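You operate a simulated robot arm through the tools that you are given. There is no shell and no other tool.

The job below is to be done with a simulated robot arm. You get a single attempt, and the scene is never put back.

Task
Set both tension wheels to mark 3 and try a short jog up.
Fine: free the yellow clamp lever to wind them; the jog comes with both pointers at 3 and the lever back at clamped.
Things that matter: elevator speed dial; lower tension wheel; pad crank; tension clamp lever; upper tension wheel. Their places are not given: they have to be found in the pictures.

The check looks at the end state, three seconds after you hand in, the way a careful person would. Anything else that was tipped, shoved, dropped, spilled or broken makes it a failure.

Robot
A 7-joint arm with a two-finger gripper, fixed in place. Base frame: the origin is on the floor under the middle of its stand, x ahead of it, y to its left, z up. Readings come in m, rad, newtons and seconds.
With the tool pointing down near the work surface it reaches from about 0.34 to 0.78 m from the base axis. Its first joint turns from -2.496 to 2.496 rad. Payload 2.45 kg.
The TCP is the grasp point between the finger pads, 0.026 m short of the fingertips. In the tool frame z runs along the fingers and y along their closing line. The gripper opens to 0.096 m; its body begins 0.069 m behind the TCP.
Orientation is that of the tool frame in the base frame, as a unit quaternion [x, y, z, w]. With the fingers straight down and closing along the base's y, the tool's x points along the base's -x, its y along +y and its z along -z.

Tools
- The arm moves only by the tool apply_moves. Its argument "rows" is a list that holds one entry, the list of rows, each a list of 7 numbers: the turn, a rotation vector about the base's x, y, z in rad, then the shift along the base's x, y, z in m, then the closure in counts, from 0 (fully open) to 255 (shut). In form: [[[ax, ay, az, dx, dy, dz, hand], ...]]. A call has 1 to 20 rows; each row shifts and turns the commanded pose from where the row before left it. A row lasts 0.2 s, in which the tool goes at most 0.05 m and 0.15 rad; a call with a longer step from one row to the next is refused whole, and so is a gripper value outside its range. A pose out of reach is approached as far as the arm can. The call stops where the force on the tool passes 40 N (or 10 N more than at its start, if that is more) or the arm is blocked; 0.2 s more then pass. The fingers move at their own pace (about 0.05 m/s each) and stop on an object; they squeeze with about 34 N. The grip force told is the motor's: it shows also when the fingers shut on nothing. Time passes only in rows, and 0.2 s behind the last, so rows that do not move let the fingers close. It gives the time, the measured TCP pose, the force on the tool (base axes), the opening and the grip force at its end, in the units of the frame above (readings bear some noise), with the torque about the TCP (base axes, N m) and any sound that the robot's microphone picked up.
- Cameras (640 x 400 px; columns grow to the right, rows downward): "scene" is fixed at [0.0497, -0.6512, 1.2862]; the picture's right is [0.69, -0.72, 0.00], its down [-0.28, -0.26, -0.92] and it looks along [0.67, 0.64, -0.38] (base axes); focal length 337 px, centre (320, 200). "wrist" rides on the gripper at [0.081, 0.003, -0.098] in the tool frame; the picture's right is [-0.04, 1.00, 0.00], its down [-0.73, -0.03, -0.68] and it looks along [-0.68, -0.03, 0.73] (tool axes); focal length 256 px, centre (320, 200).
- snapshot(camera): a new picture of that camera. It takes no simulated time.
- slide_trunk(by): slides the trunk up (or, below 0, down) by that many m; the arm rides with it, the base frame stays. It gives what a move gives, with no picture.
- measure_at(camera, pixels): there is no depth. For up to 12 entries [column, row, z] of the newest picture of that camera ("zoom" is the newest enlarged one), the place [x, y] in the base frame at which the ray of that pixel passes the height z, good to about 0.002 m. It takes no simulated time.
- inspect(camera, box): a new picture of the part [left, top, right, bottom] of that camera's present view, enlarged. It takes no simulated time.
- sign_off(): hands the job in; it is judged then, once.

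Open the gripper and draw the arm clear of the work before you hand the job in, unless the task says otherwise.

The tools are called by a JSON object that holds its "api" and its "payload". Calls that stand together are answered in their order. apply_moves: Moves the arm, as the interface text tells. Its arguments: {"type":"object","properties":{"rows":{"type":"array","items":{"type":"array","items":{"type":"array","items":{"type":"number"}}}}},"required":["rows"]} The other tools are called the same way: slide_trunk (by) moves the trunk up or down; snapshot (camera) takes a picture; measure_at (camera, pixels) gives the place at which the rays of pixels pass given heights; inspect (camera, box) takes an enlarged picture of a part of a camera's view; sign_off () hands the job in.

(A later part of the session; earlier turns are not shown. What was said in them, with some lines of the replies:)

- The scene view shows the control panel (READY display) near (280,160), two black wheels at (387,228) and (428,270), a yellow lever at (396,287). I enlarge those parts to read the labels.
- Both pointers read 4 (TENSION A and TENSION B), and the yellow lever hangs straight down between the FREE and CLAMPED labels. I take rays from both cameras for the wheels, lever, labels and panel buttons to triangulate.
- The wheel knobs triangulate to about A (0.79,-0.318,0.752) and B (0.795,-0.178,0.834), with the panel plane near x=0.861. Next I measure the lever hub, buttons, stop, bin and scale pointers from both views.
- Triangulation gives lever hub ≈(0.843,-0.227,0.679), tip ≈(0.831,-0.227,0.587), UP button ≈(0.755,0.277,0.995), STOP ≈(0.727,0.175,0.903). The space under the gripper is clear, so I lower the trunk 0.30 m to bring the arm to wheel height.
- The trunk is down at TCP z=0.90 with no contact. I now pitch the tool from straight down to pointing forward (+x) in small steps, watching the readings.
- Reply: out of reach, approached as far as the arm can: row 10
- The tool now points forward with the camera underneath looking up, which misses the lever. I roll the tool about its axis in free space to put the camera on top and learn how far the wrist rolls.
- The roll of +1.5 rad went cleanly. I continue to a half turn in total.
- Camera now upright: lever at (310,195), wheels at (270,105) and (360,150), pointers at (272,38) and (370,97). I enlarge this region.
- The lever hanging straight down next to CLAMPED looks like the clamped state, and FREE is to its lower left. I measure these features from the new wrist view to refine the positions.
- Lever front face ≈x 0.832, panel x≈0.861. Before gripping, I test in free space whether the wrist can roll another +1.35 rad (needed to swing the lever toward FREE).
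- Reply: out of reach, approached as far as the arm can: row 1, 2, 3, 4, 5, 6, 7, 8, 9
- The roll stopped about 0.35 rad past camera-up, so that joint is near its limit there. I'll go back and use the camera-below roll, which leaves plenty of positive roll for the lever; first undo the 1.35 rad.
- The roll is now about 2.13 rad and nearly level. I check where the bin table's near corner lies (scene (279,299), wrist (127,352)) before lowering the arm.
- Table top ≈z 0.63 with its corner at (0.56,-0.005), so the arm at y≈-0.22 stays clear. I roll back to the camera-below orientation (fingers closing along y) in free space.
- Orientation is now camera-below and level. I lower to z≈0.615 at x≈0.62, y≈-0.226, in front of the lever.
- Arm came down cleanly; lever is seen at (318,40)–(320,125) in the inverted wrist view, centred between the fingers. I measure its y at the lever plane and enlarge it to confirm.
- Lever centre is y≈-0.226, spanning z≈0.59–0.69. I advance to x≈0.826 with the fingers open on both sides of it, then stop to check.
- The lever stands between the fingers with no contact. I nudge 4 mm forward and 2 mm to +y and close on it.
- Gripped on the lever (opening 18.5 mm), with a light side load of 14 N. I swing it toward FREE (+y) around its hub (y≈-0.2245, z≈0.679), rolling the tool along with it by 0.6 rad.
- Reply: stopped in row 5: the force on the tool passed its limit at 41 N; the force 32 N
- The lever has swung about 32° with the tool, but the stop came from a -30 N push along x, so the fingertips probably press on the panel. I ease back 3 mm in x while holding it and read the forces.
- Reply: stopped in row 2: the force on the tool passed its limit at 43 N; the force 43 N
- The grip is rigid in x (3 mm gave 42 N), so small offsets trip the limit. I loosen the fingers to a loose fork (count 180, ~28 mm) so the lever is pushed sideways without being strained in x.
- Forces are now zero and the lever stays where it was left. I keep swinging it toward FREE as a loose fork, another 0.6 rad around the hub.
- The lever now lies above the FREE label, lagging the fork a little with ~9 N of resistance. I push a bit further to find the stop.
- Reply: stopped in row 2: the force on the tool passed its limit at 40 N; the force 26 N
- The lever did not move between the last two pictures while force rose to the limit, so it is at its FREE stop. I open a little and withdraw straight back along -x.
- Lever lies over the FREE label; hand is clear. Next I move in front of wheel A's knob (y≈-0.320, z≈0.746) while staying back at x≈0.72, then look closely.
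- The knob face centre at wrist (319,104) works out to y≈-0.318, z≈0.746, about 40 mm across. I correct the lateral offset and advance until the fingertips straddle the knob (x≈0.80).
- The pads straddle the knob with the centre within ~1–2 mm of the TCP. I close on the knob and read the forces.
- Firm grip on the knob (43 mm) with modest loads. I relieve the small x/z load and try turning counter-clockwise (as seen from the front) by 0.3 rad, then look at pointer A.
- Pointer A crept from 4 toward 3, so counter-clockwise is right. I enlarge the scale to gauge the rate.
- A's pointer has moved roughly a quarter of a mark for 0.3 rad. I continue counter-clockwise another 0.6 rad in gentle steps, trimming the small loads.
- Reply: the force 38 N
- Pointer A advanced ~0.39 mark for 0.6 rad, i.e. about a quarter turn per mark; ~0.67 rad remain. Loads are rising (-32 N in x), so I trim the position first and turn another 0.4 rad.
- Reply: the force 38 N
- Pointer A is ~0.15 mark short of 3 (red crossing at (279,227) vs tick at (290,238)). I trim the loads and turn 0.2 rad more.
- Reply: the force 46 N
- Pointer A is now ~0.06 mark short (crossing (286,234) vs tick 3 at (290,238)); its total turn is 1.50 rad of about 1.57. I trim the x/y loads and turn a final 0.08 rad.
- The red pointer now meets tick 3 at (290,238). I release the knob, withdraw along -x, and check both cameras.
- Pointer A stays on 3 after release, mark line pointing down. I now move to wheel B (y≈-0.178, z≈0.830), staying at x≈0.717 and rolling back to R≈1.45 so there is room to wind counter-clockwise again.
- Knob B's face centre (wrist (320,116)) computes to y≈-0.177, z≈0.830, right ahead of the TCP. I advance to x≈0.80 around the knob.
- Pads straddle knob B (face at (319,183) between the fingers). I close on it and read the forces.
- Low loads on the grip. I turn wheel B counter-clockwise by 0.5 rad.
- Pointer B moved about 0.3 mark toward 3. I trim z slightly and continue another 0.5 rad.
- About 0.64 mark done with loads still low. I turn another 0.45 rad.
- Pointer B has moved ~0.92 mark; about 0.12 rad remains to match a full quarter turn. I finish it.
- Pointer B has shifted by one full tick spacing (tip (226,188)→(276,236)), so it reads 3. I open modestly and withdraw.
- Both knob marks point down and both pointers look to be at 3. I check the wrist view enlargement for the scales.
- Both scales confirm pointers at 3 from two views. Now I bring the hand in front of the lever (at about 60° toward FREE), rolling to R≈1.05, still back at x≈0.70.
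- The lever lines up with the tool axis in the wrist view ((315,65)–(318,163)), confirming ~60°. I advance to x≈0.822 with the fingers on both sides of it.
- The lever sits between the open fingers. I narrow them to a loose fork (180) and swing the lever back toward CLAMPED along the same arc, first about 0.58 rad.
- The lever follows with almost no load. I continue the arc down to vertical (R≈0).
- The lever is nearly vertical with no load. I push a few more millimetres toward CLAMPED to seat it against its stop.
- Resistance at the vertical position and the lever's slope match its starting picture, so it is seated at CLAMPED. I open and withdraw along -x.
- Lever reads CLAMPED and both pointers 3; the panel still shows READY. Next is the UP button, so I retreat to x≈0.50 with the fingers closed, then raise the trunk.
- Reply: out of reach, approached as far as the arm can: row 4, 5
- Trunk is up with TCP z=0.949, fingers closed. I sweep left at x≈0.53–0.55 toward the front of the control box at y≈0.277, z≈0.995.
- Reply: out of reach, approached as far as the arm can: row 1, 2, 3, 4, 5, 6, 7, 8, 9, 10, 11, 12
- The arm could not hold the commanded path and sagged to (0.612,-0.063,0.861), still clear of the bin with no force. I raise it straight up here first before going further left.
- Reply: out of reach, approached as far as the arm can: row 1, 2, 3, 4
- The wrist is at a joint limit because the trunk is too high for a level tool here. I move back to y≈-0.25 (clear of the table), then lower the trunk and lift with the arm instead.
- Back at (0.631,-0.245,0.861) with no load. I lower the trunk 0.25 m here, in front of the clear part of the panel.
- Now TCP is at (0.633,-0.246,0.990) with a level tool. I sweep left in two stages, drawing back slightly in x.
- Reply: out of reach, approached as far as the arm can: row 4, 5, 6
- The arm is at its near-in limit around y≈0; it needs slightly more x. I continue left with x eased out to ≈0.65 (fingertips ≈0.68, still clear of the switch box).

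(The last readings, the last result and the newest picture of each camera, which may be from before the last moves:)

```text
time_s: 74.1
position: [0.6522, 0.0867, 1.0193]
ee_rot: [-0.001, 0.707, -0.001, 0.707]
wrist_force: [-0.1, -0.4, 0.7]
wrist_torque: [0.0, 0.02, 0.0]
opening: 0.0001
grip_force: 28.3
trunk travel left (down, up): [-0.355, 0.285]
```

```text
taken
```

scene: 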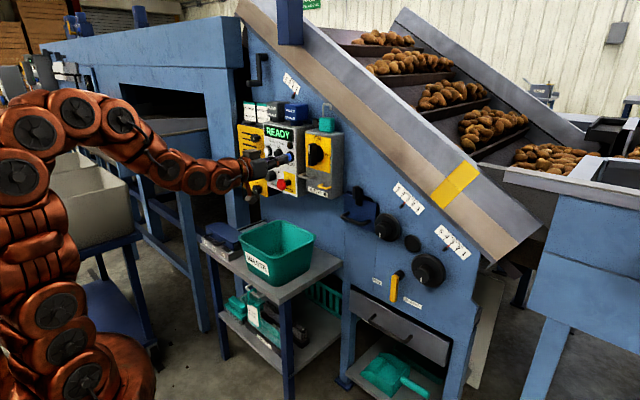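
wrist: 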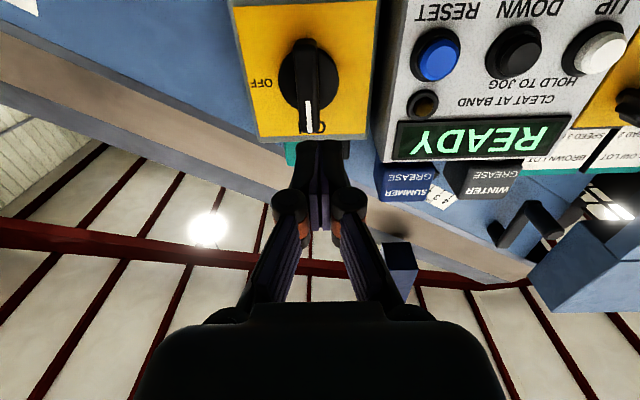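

READY panel is now in view: UP at (600,48), DOWN (515,52), RESET (437,55); UP computes to about (0.755,0.28,0.99). I move to y≈0.277, z≈0.995 while staying at x≈0.65.

{"api": "apply_moves", "payload": {"rows": [[[0, 0, 0, -0.001, 0.038, -0.005, 255], [0, 0, 0, -0.001, 0.038, -0.005, 255], [0, 0, 0, -0.001, 0.038, -0.005, 255], [0, 0, 0, -0.001, 0.038, -0.005, 255], [0, 0, 0, -0.001, 0.038, -0.005, 255]]]}}

{"api": "snapshot", "payload": {"camera": "wrist"}}

{"api": "inspect", "payload": {"camera": "scene", "box": [225, 90, 355, 210]}}

```text
time_s: 75.3
position: [0.6477, 0.2782, 0.9923]
ee_rot: [-0.002, 0.707, -0.001, 0.707]
wrist_force: [-0.1, 0.3, 0.3]
wrist_torque: [0.0, 0.01, 0.01]
opening: 0.0
grip_force: 28.7
trunk travel left (down, up): [-0.355, 0.285]
```

```text
taken
```

wrist: 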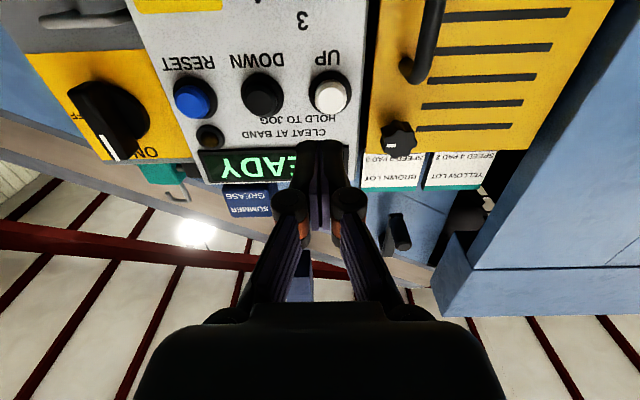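

```text
3.33 times, centred on (290, 150) of scene
```

zoom: 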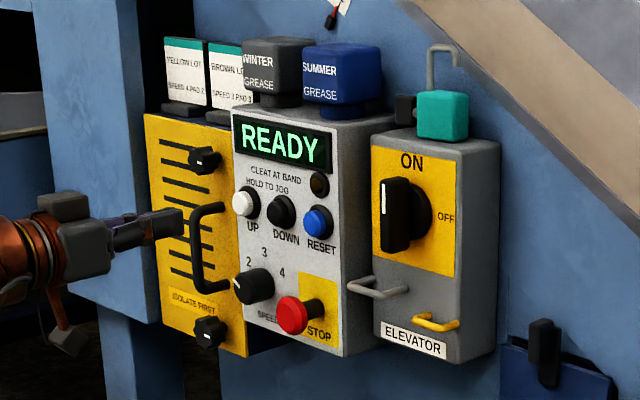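

The white UP cap is at wrist (331,95) and scene zoom (244,204). I measure both rays again to fix its exact position before pressing.

{"api": "measure_at", "payload": {"camera": "wrist", "pixels": [[331, 95, 0.98], [331, 95, 1.0], [263, 97, 0.98], [263, 97, 1.0], [413, 75, 0.96], [413, 75, 0.98]]}}

{"api": "measure_at", "payload": {"camera": "zoom", "pixels": [[244, 204, 0.98], [244, 204, 1.0], [280, 211, 0.98], [280, 211, 1.0], [193, 258, 0.94], [193, 258, 0.96]]}}

{"api": "inspect", "payload": {"camera": "wrist", "box": [220, 20, 460, 180]}}

```text
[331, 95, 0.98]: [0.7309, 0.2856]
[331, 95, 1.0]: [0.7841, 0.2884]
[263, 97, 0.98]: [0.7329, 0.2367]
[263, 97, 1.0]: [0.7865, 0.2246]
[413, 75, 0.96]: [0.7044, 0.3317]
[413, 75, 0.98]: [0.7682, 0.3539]
```

```text
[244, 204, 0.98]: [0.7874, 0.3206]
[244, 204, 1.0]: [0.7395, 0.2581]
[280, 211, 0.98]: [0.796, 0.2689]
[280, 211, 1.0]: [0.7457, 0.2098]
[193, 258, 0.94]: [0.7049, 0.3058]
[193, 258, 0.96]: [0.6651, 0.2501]
```

```text
2.50 times, centred on (340, 100) of wrist
```

zoom: 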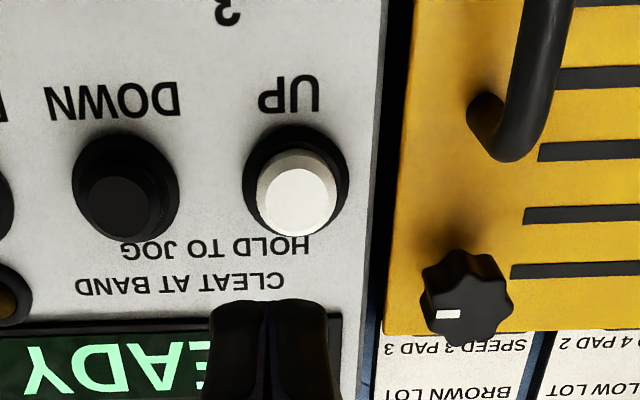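

UP triangulates to (0.7605,0.287,0.991), with DOWN 58 mm away, so closed fingertips will touch only UP. I shift 9 mm left and approach to fingertips ≈15 mm in front of it.

{"api": "apply_moves", "payload": {"rows": [[[0, 0, 0, 0, 0.009, -0.0013, 255], [0, 0, 0, 0.025, 0, 0, 255], [0, 0, 0, 0.025, 0, 0, 255], [0, 0, 0, 0.02, 0, 0, 255]]]}}

{"api": "snapshot", "payload": {"camera": "wrist"}}

{"api": "inspect", "payload": {"camera": "scene", "box": [235, 110, 335, 210]}}

```text
time_s: 76.3
position: [0.7187, 0.2895, 0.991]
ee_rot: [-0.001, 0.707, -0.001, 0.707]
wrist_force: [-0.9, -0.2, 0.4]
wrist_torque: [0.0, -0.03, 0.0]
opening: 0.0002
grip_force: 29.2
trunk travel left (down, up): [-0.355, 0.285]
```

```text
taken
```

wrist: 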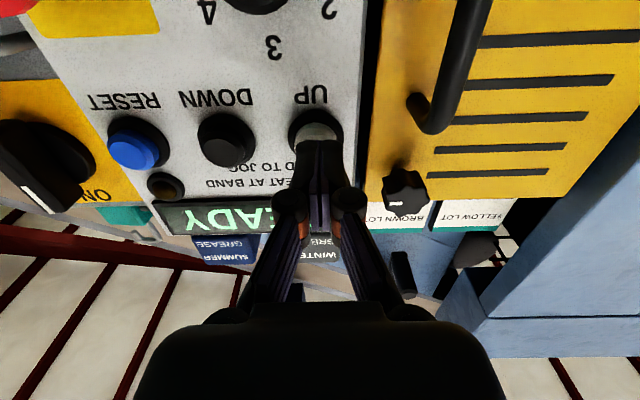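

```text
4.00 times, centred on (285, 160) of scene
```

zoom: 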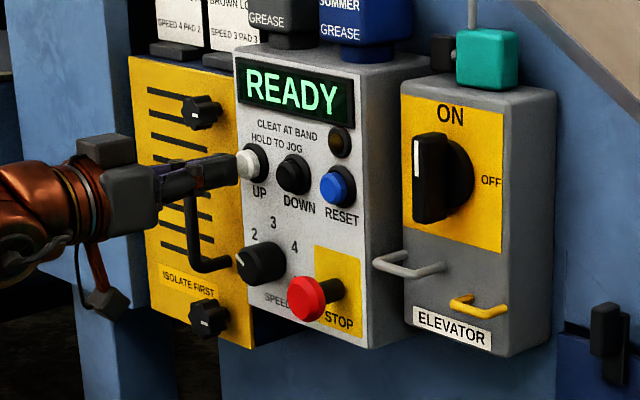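

Fingertips are centred on the white UP cap ((318,133) wrist). I advance 12 mm more to just short of contact and check the force.

{"api": "apply_moves", "payload": {"rows": [[[0, 0, 0, 0.008, 0, 0, 255], [0, 0, 0, 0.004, 0, 0, 255]]]}}

{"api": "inspect", "payload": {"camera": "scene", "box": [235, 110, 335, 210]}}

{"api": "inspect", "payload": {"camera": "wrist", "box": [240, 60, 400, 220]}}

```text
time_s: 76.9
position: [0.7313, 0.2879, 0.9919]
ee_rot: [-0.002, 0.708, 0.0, 0.707]
wrist_force: [-2.1, 0.2, -1.2]
wrist_torque: [0.0, -0.01, -0.01]
opening: 0.006
grip_force: 28.5
trunk travel left (down, up): [-0.355, 0.285]
```

```text
4.00 times, centred on (285, 160) of scene
```

zoom: 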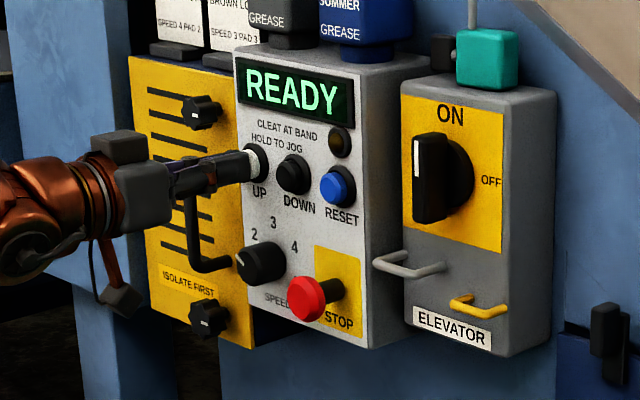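

```text
2.50 times, centred on (320, 140) of wrist
```

zoom: 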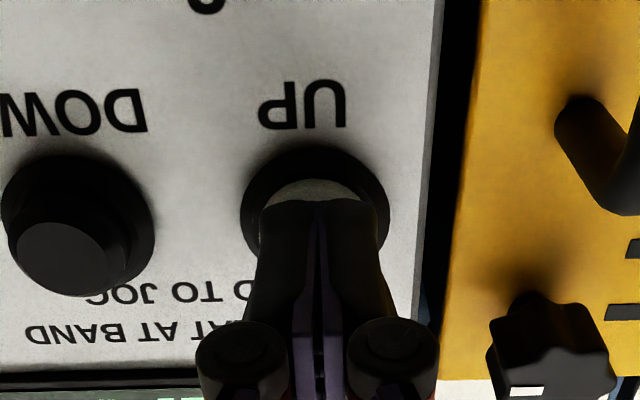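

The fingertips touch the cap (about -2 N) and the display still says READY. I press in gently, hold briefly for the jog, and release in the same call.

{"api": "apply_moves", "payload": {"rows": [[[0, 0, 0, 0.002, 0, 0, 255], [0, 0, 0, 0.002, 0, 0, 255]]]}}

{"api": "inspect", "payload": {"camera": "scene", "box": [235, 110, 335, 210]}}

```text
time_s: 77.5
position: [0.7347, 0.2883, 0.9908]
ee_rot: [-0.003, 0.708, 0.0, 0.707]
wrist_force: [-6.8, -2.8, -2.5]
wrist_torque: [-0.02, 0.01, -0.05]
opening: 0.0059
grip_force: 28.6
trunk travel left (down, up): [-0.355, 0.285]
heard: click
```

```text
4.00 times, centred on (285, 160) of scene
```

zoom: 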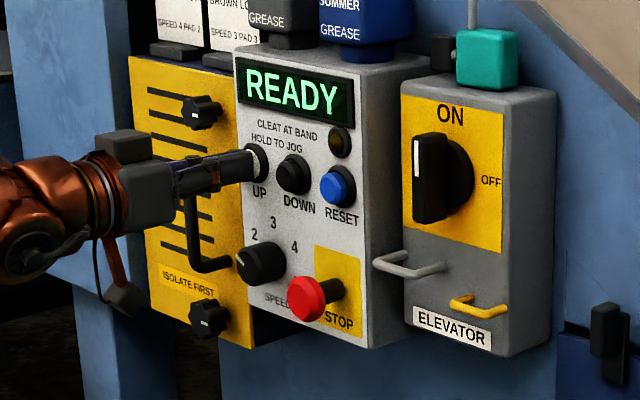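

A click was heard: UP is pressed. I hold it for two more rows (0.4 s) to let the jog run, then look.

{"api": "apply_moves", "payload": {"rows": [[[0, 0, 0, 0.0005, 0, 0, 255], [0, 0, 0, 0, 0, 0, 255]]]}}

{"api": "inspect", "payload": {"camera": "scene", "box": [235, 110, 335, 210]}}

{"api": "snapshot", "payload": {"camera": "scene"}}

```text
time_s: 78.1
position: [0.7355, 0.2885, 0.9917]
ee_rot: [-0.002, 0.708, -0.002, 0.707]
wrist_force: [-11.3, -4.0, -4.8]
wrist_torque: [0.01, 0.11, -0.12]
opening: 0.0058
grip_force: 28.8
trunk travel left (down, up): [-0.355, 0.285]
```

```text
4.00 times, centred on (285, 160) of scene
```

zoom: 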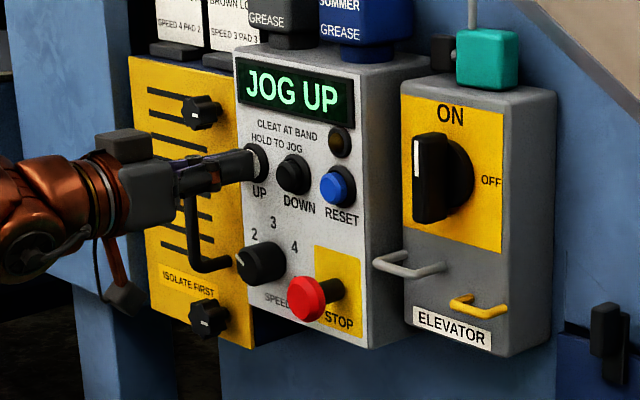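

```text
taken
```

scene: 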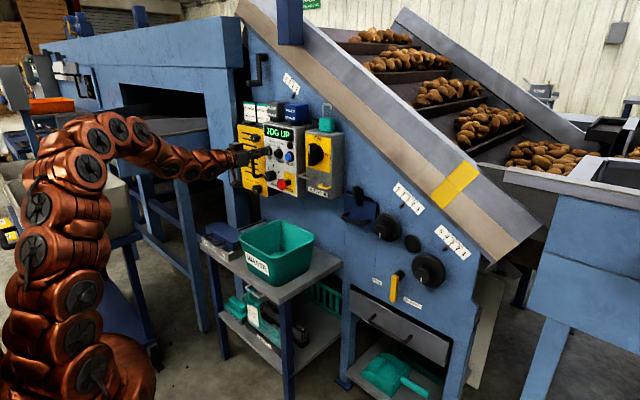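

Display shows JOG UP and the belt's potato rows have crept up. I hold one more row and then release by backing off.

{"api": "apply_moves", "payload": {"rows": [[[0, 0, 0, 0, 0, 0, 255], [0, 0, 0, -0.015, 0, 0, 255], [0, 0, 0, -0.03, 0, 0, 255], [0, 0, 0, -0.03, 0, 0, 255]]]}}

{"api": "inspect", "payload": {"camera": "scene", "box": [235, 110, 335, 210]}}

{"api": "snapshot", "payload": {"camera": "scene"}}

```text
time_s: 79.1
position: [0.6603, 0.2901, 0.9911]
ee_rot: [-0.002, 0.708, -0.001, 0.707]
wrist_force: [0.3, -0.5, -0.3]
wrist_torque: [-0.03, -0.02, 0.0]
opening: 0.0
grip_force: 27.5
trunk travel left (down, up): [-0.355, 0.285]
```

```text
4.00 times, centred on (285, 160) of scene
```

zoom: 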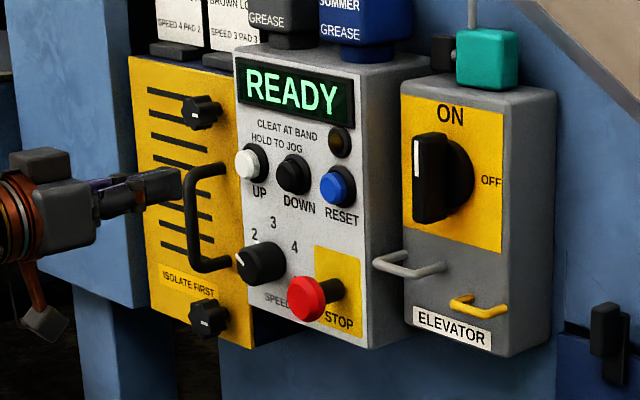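

```text
taken
```

scene: 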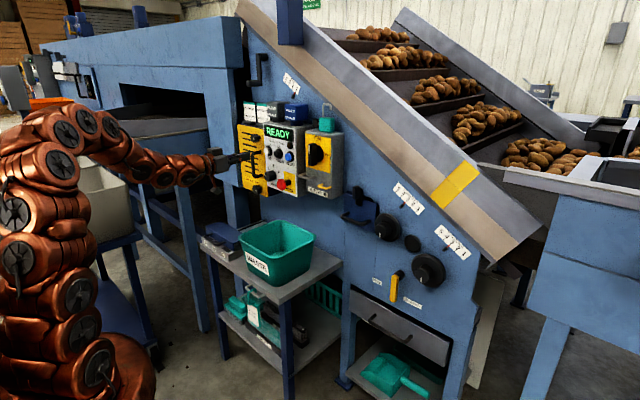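

The jog ran about a second and the panel is back to READY. I verify both scales, lever and wheels after the jog.

{"api": "inspect", "payload": {"camera": "scene", "box": [428, 222, 476, 262]}}

{"api": "inspect", "payload": {"camera": "scene", "box": [386, 178, 434, 218]}}

{"api": "inspect", "payload": {"camera": "scene", "box": [330, 170, 490, 320]}}

{"api": "inspect", "payload": {"camera": "scene", "box": [340, 0, 640, 190]}}

```text
10.00 times, centred on (452, 242) of scene
```

zoom: 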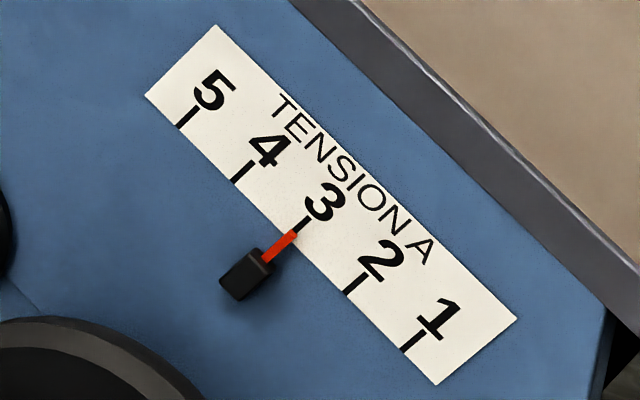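

```text
10.00 times, centred on (410, 198) of scene
```

zoom: 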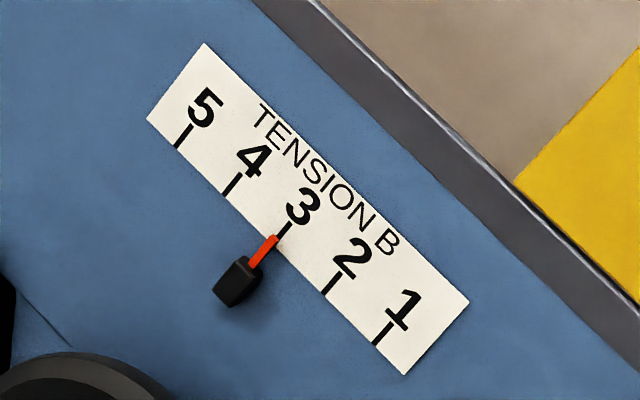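

```text
2.67 times, centred on (410, 245) of scene
```

zoom: 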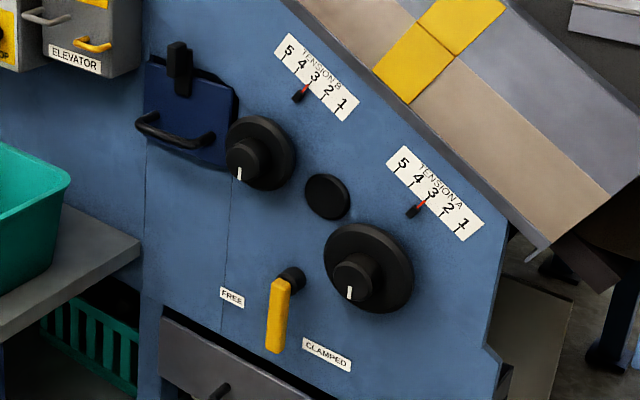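

```text
2.11 times, centred on (490, 95) of scene
```

zoom: 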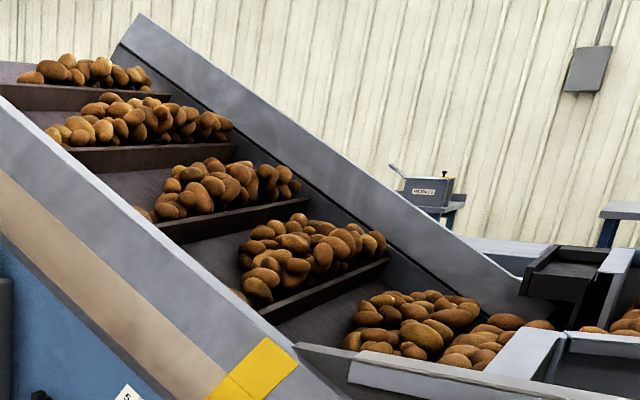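

Both pointers still read 3, lever at CLAMPED, potatoes in place. I open the gripper and draw the arm back from the panel.

{"api": "apply_moves", "payload": {"rows": [[[0, 0, 0, -0.02, 0, 0, 0], [0, 0, 0, -0.02, 0, 0.005, 0], [0, 0.12, 0, -0.01, 0, 0.02, 0], [0, 0.12, 0, -0.01, 0, 0.02, 0], [0, 0.12, 0, -0.01, 0, 0.02, 0], [0, 0.12, 0, -0.01, 0, 0.02, 0], [0, 0.12, 0, -0.015, 0, 0.02, 0], [0, 0.12, 0, -0.015, 0, 0.02, 0], [0, 0.12, 0, -0.02, 0, 0.01, 0], [0, 0.12, 0, -0.02, 0, 0.01, 0]]]}}

{"api": "snapshot", "payload": {"camera": "scene"}}

{"api": "snapshot", "payload": {"camera": "wrist"}}

```text
time_s: 81.3
position: [0.5107, 0.287, 1.1359]
ee_rot: [-0.003, 0.954, 0.001, 0.299]
wrist_force: [1.2, -1.0, 0.1]
wrist_torque: [0.0, 0.01, 0.05]
opening: 0.096
grip_force: 0.1
trunk travel left (down, up): [-0.355, 0.285]
```

```text
taken
```

scene: 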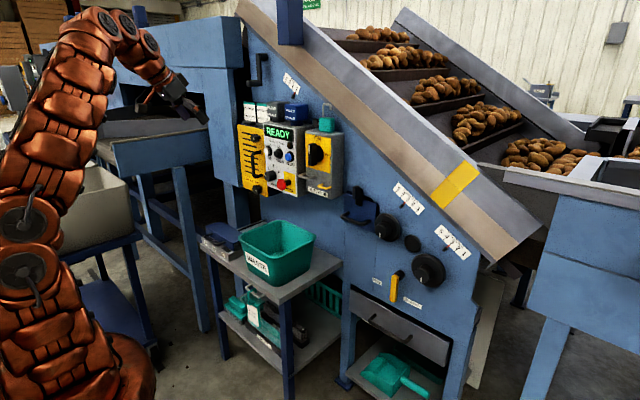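

```text
taken
```

wrist: 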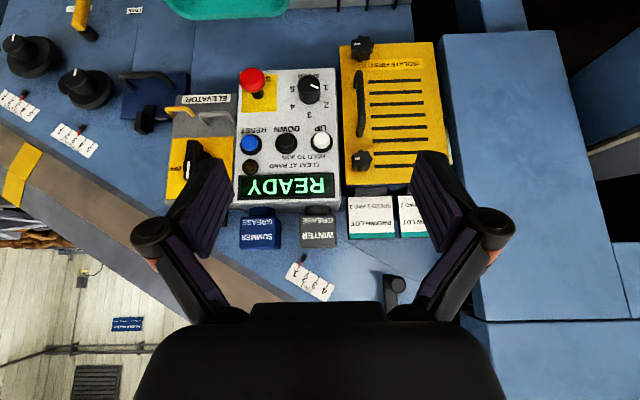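

The gripper is open and the arm is clear of the machine. The panel shows READY, the bin and tools are undisturbed, both pointers are at 3 and the lever is clamped, so I hand in.

{"api": "sign_off", "payload": {}}

```text
The job is handed in.
```

Both tension wheels are set to mark 3, the yellow lever is back at CLAMPED, and a short jog up has been run. The job is handed in.

- **Wheels:** I freed the lever and wound wheel A (lower) and wheel B (upper) a quarter turn counter-clockwise each, from 4 to 3. Both pointers still read 3 in the pictures taken after the jog.
- **Lever:** it was pushed back to its CLAMPED stop before the jog, and its position matches the starting picture.
- **Jog:** I held UP for about a second. The display showed JOG UP, the belt moved, and it returned to READY on release.
- **Everything else:** in the last pictures the speed dial, pad crank, waste bin and potatoes look undisturbed. The gripper is open and the arm is clear of the machine.

On the way to the panel the arm reached a joint limit and sagged to about 0.86 m high near the bin. It touched nothing, and I backed off and took another route.
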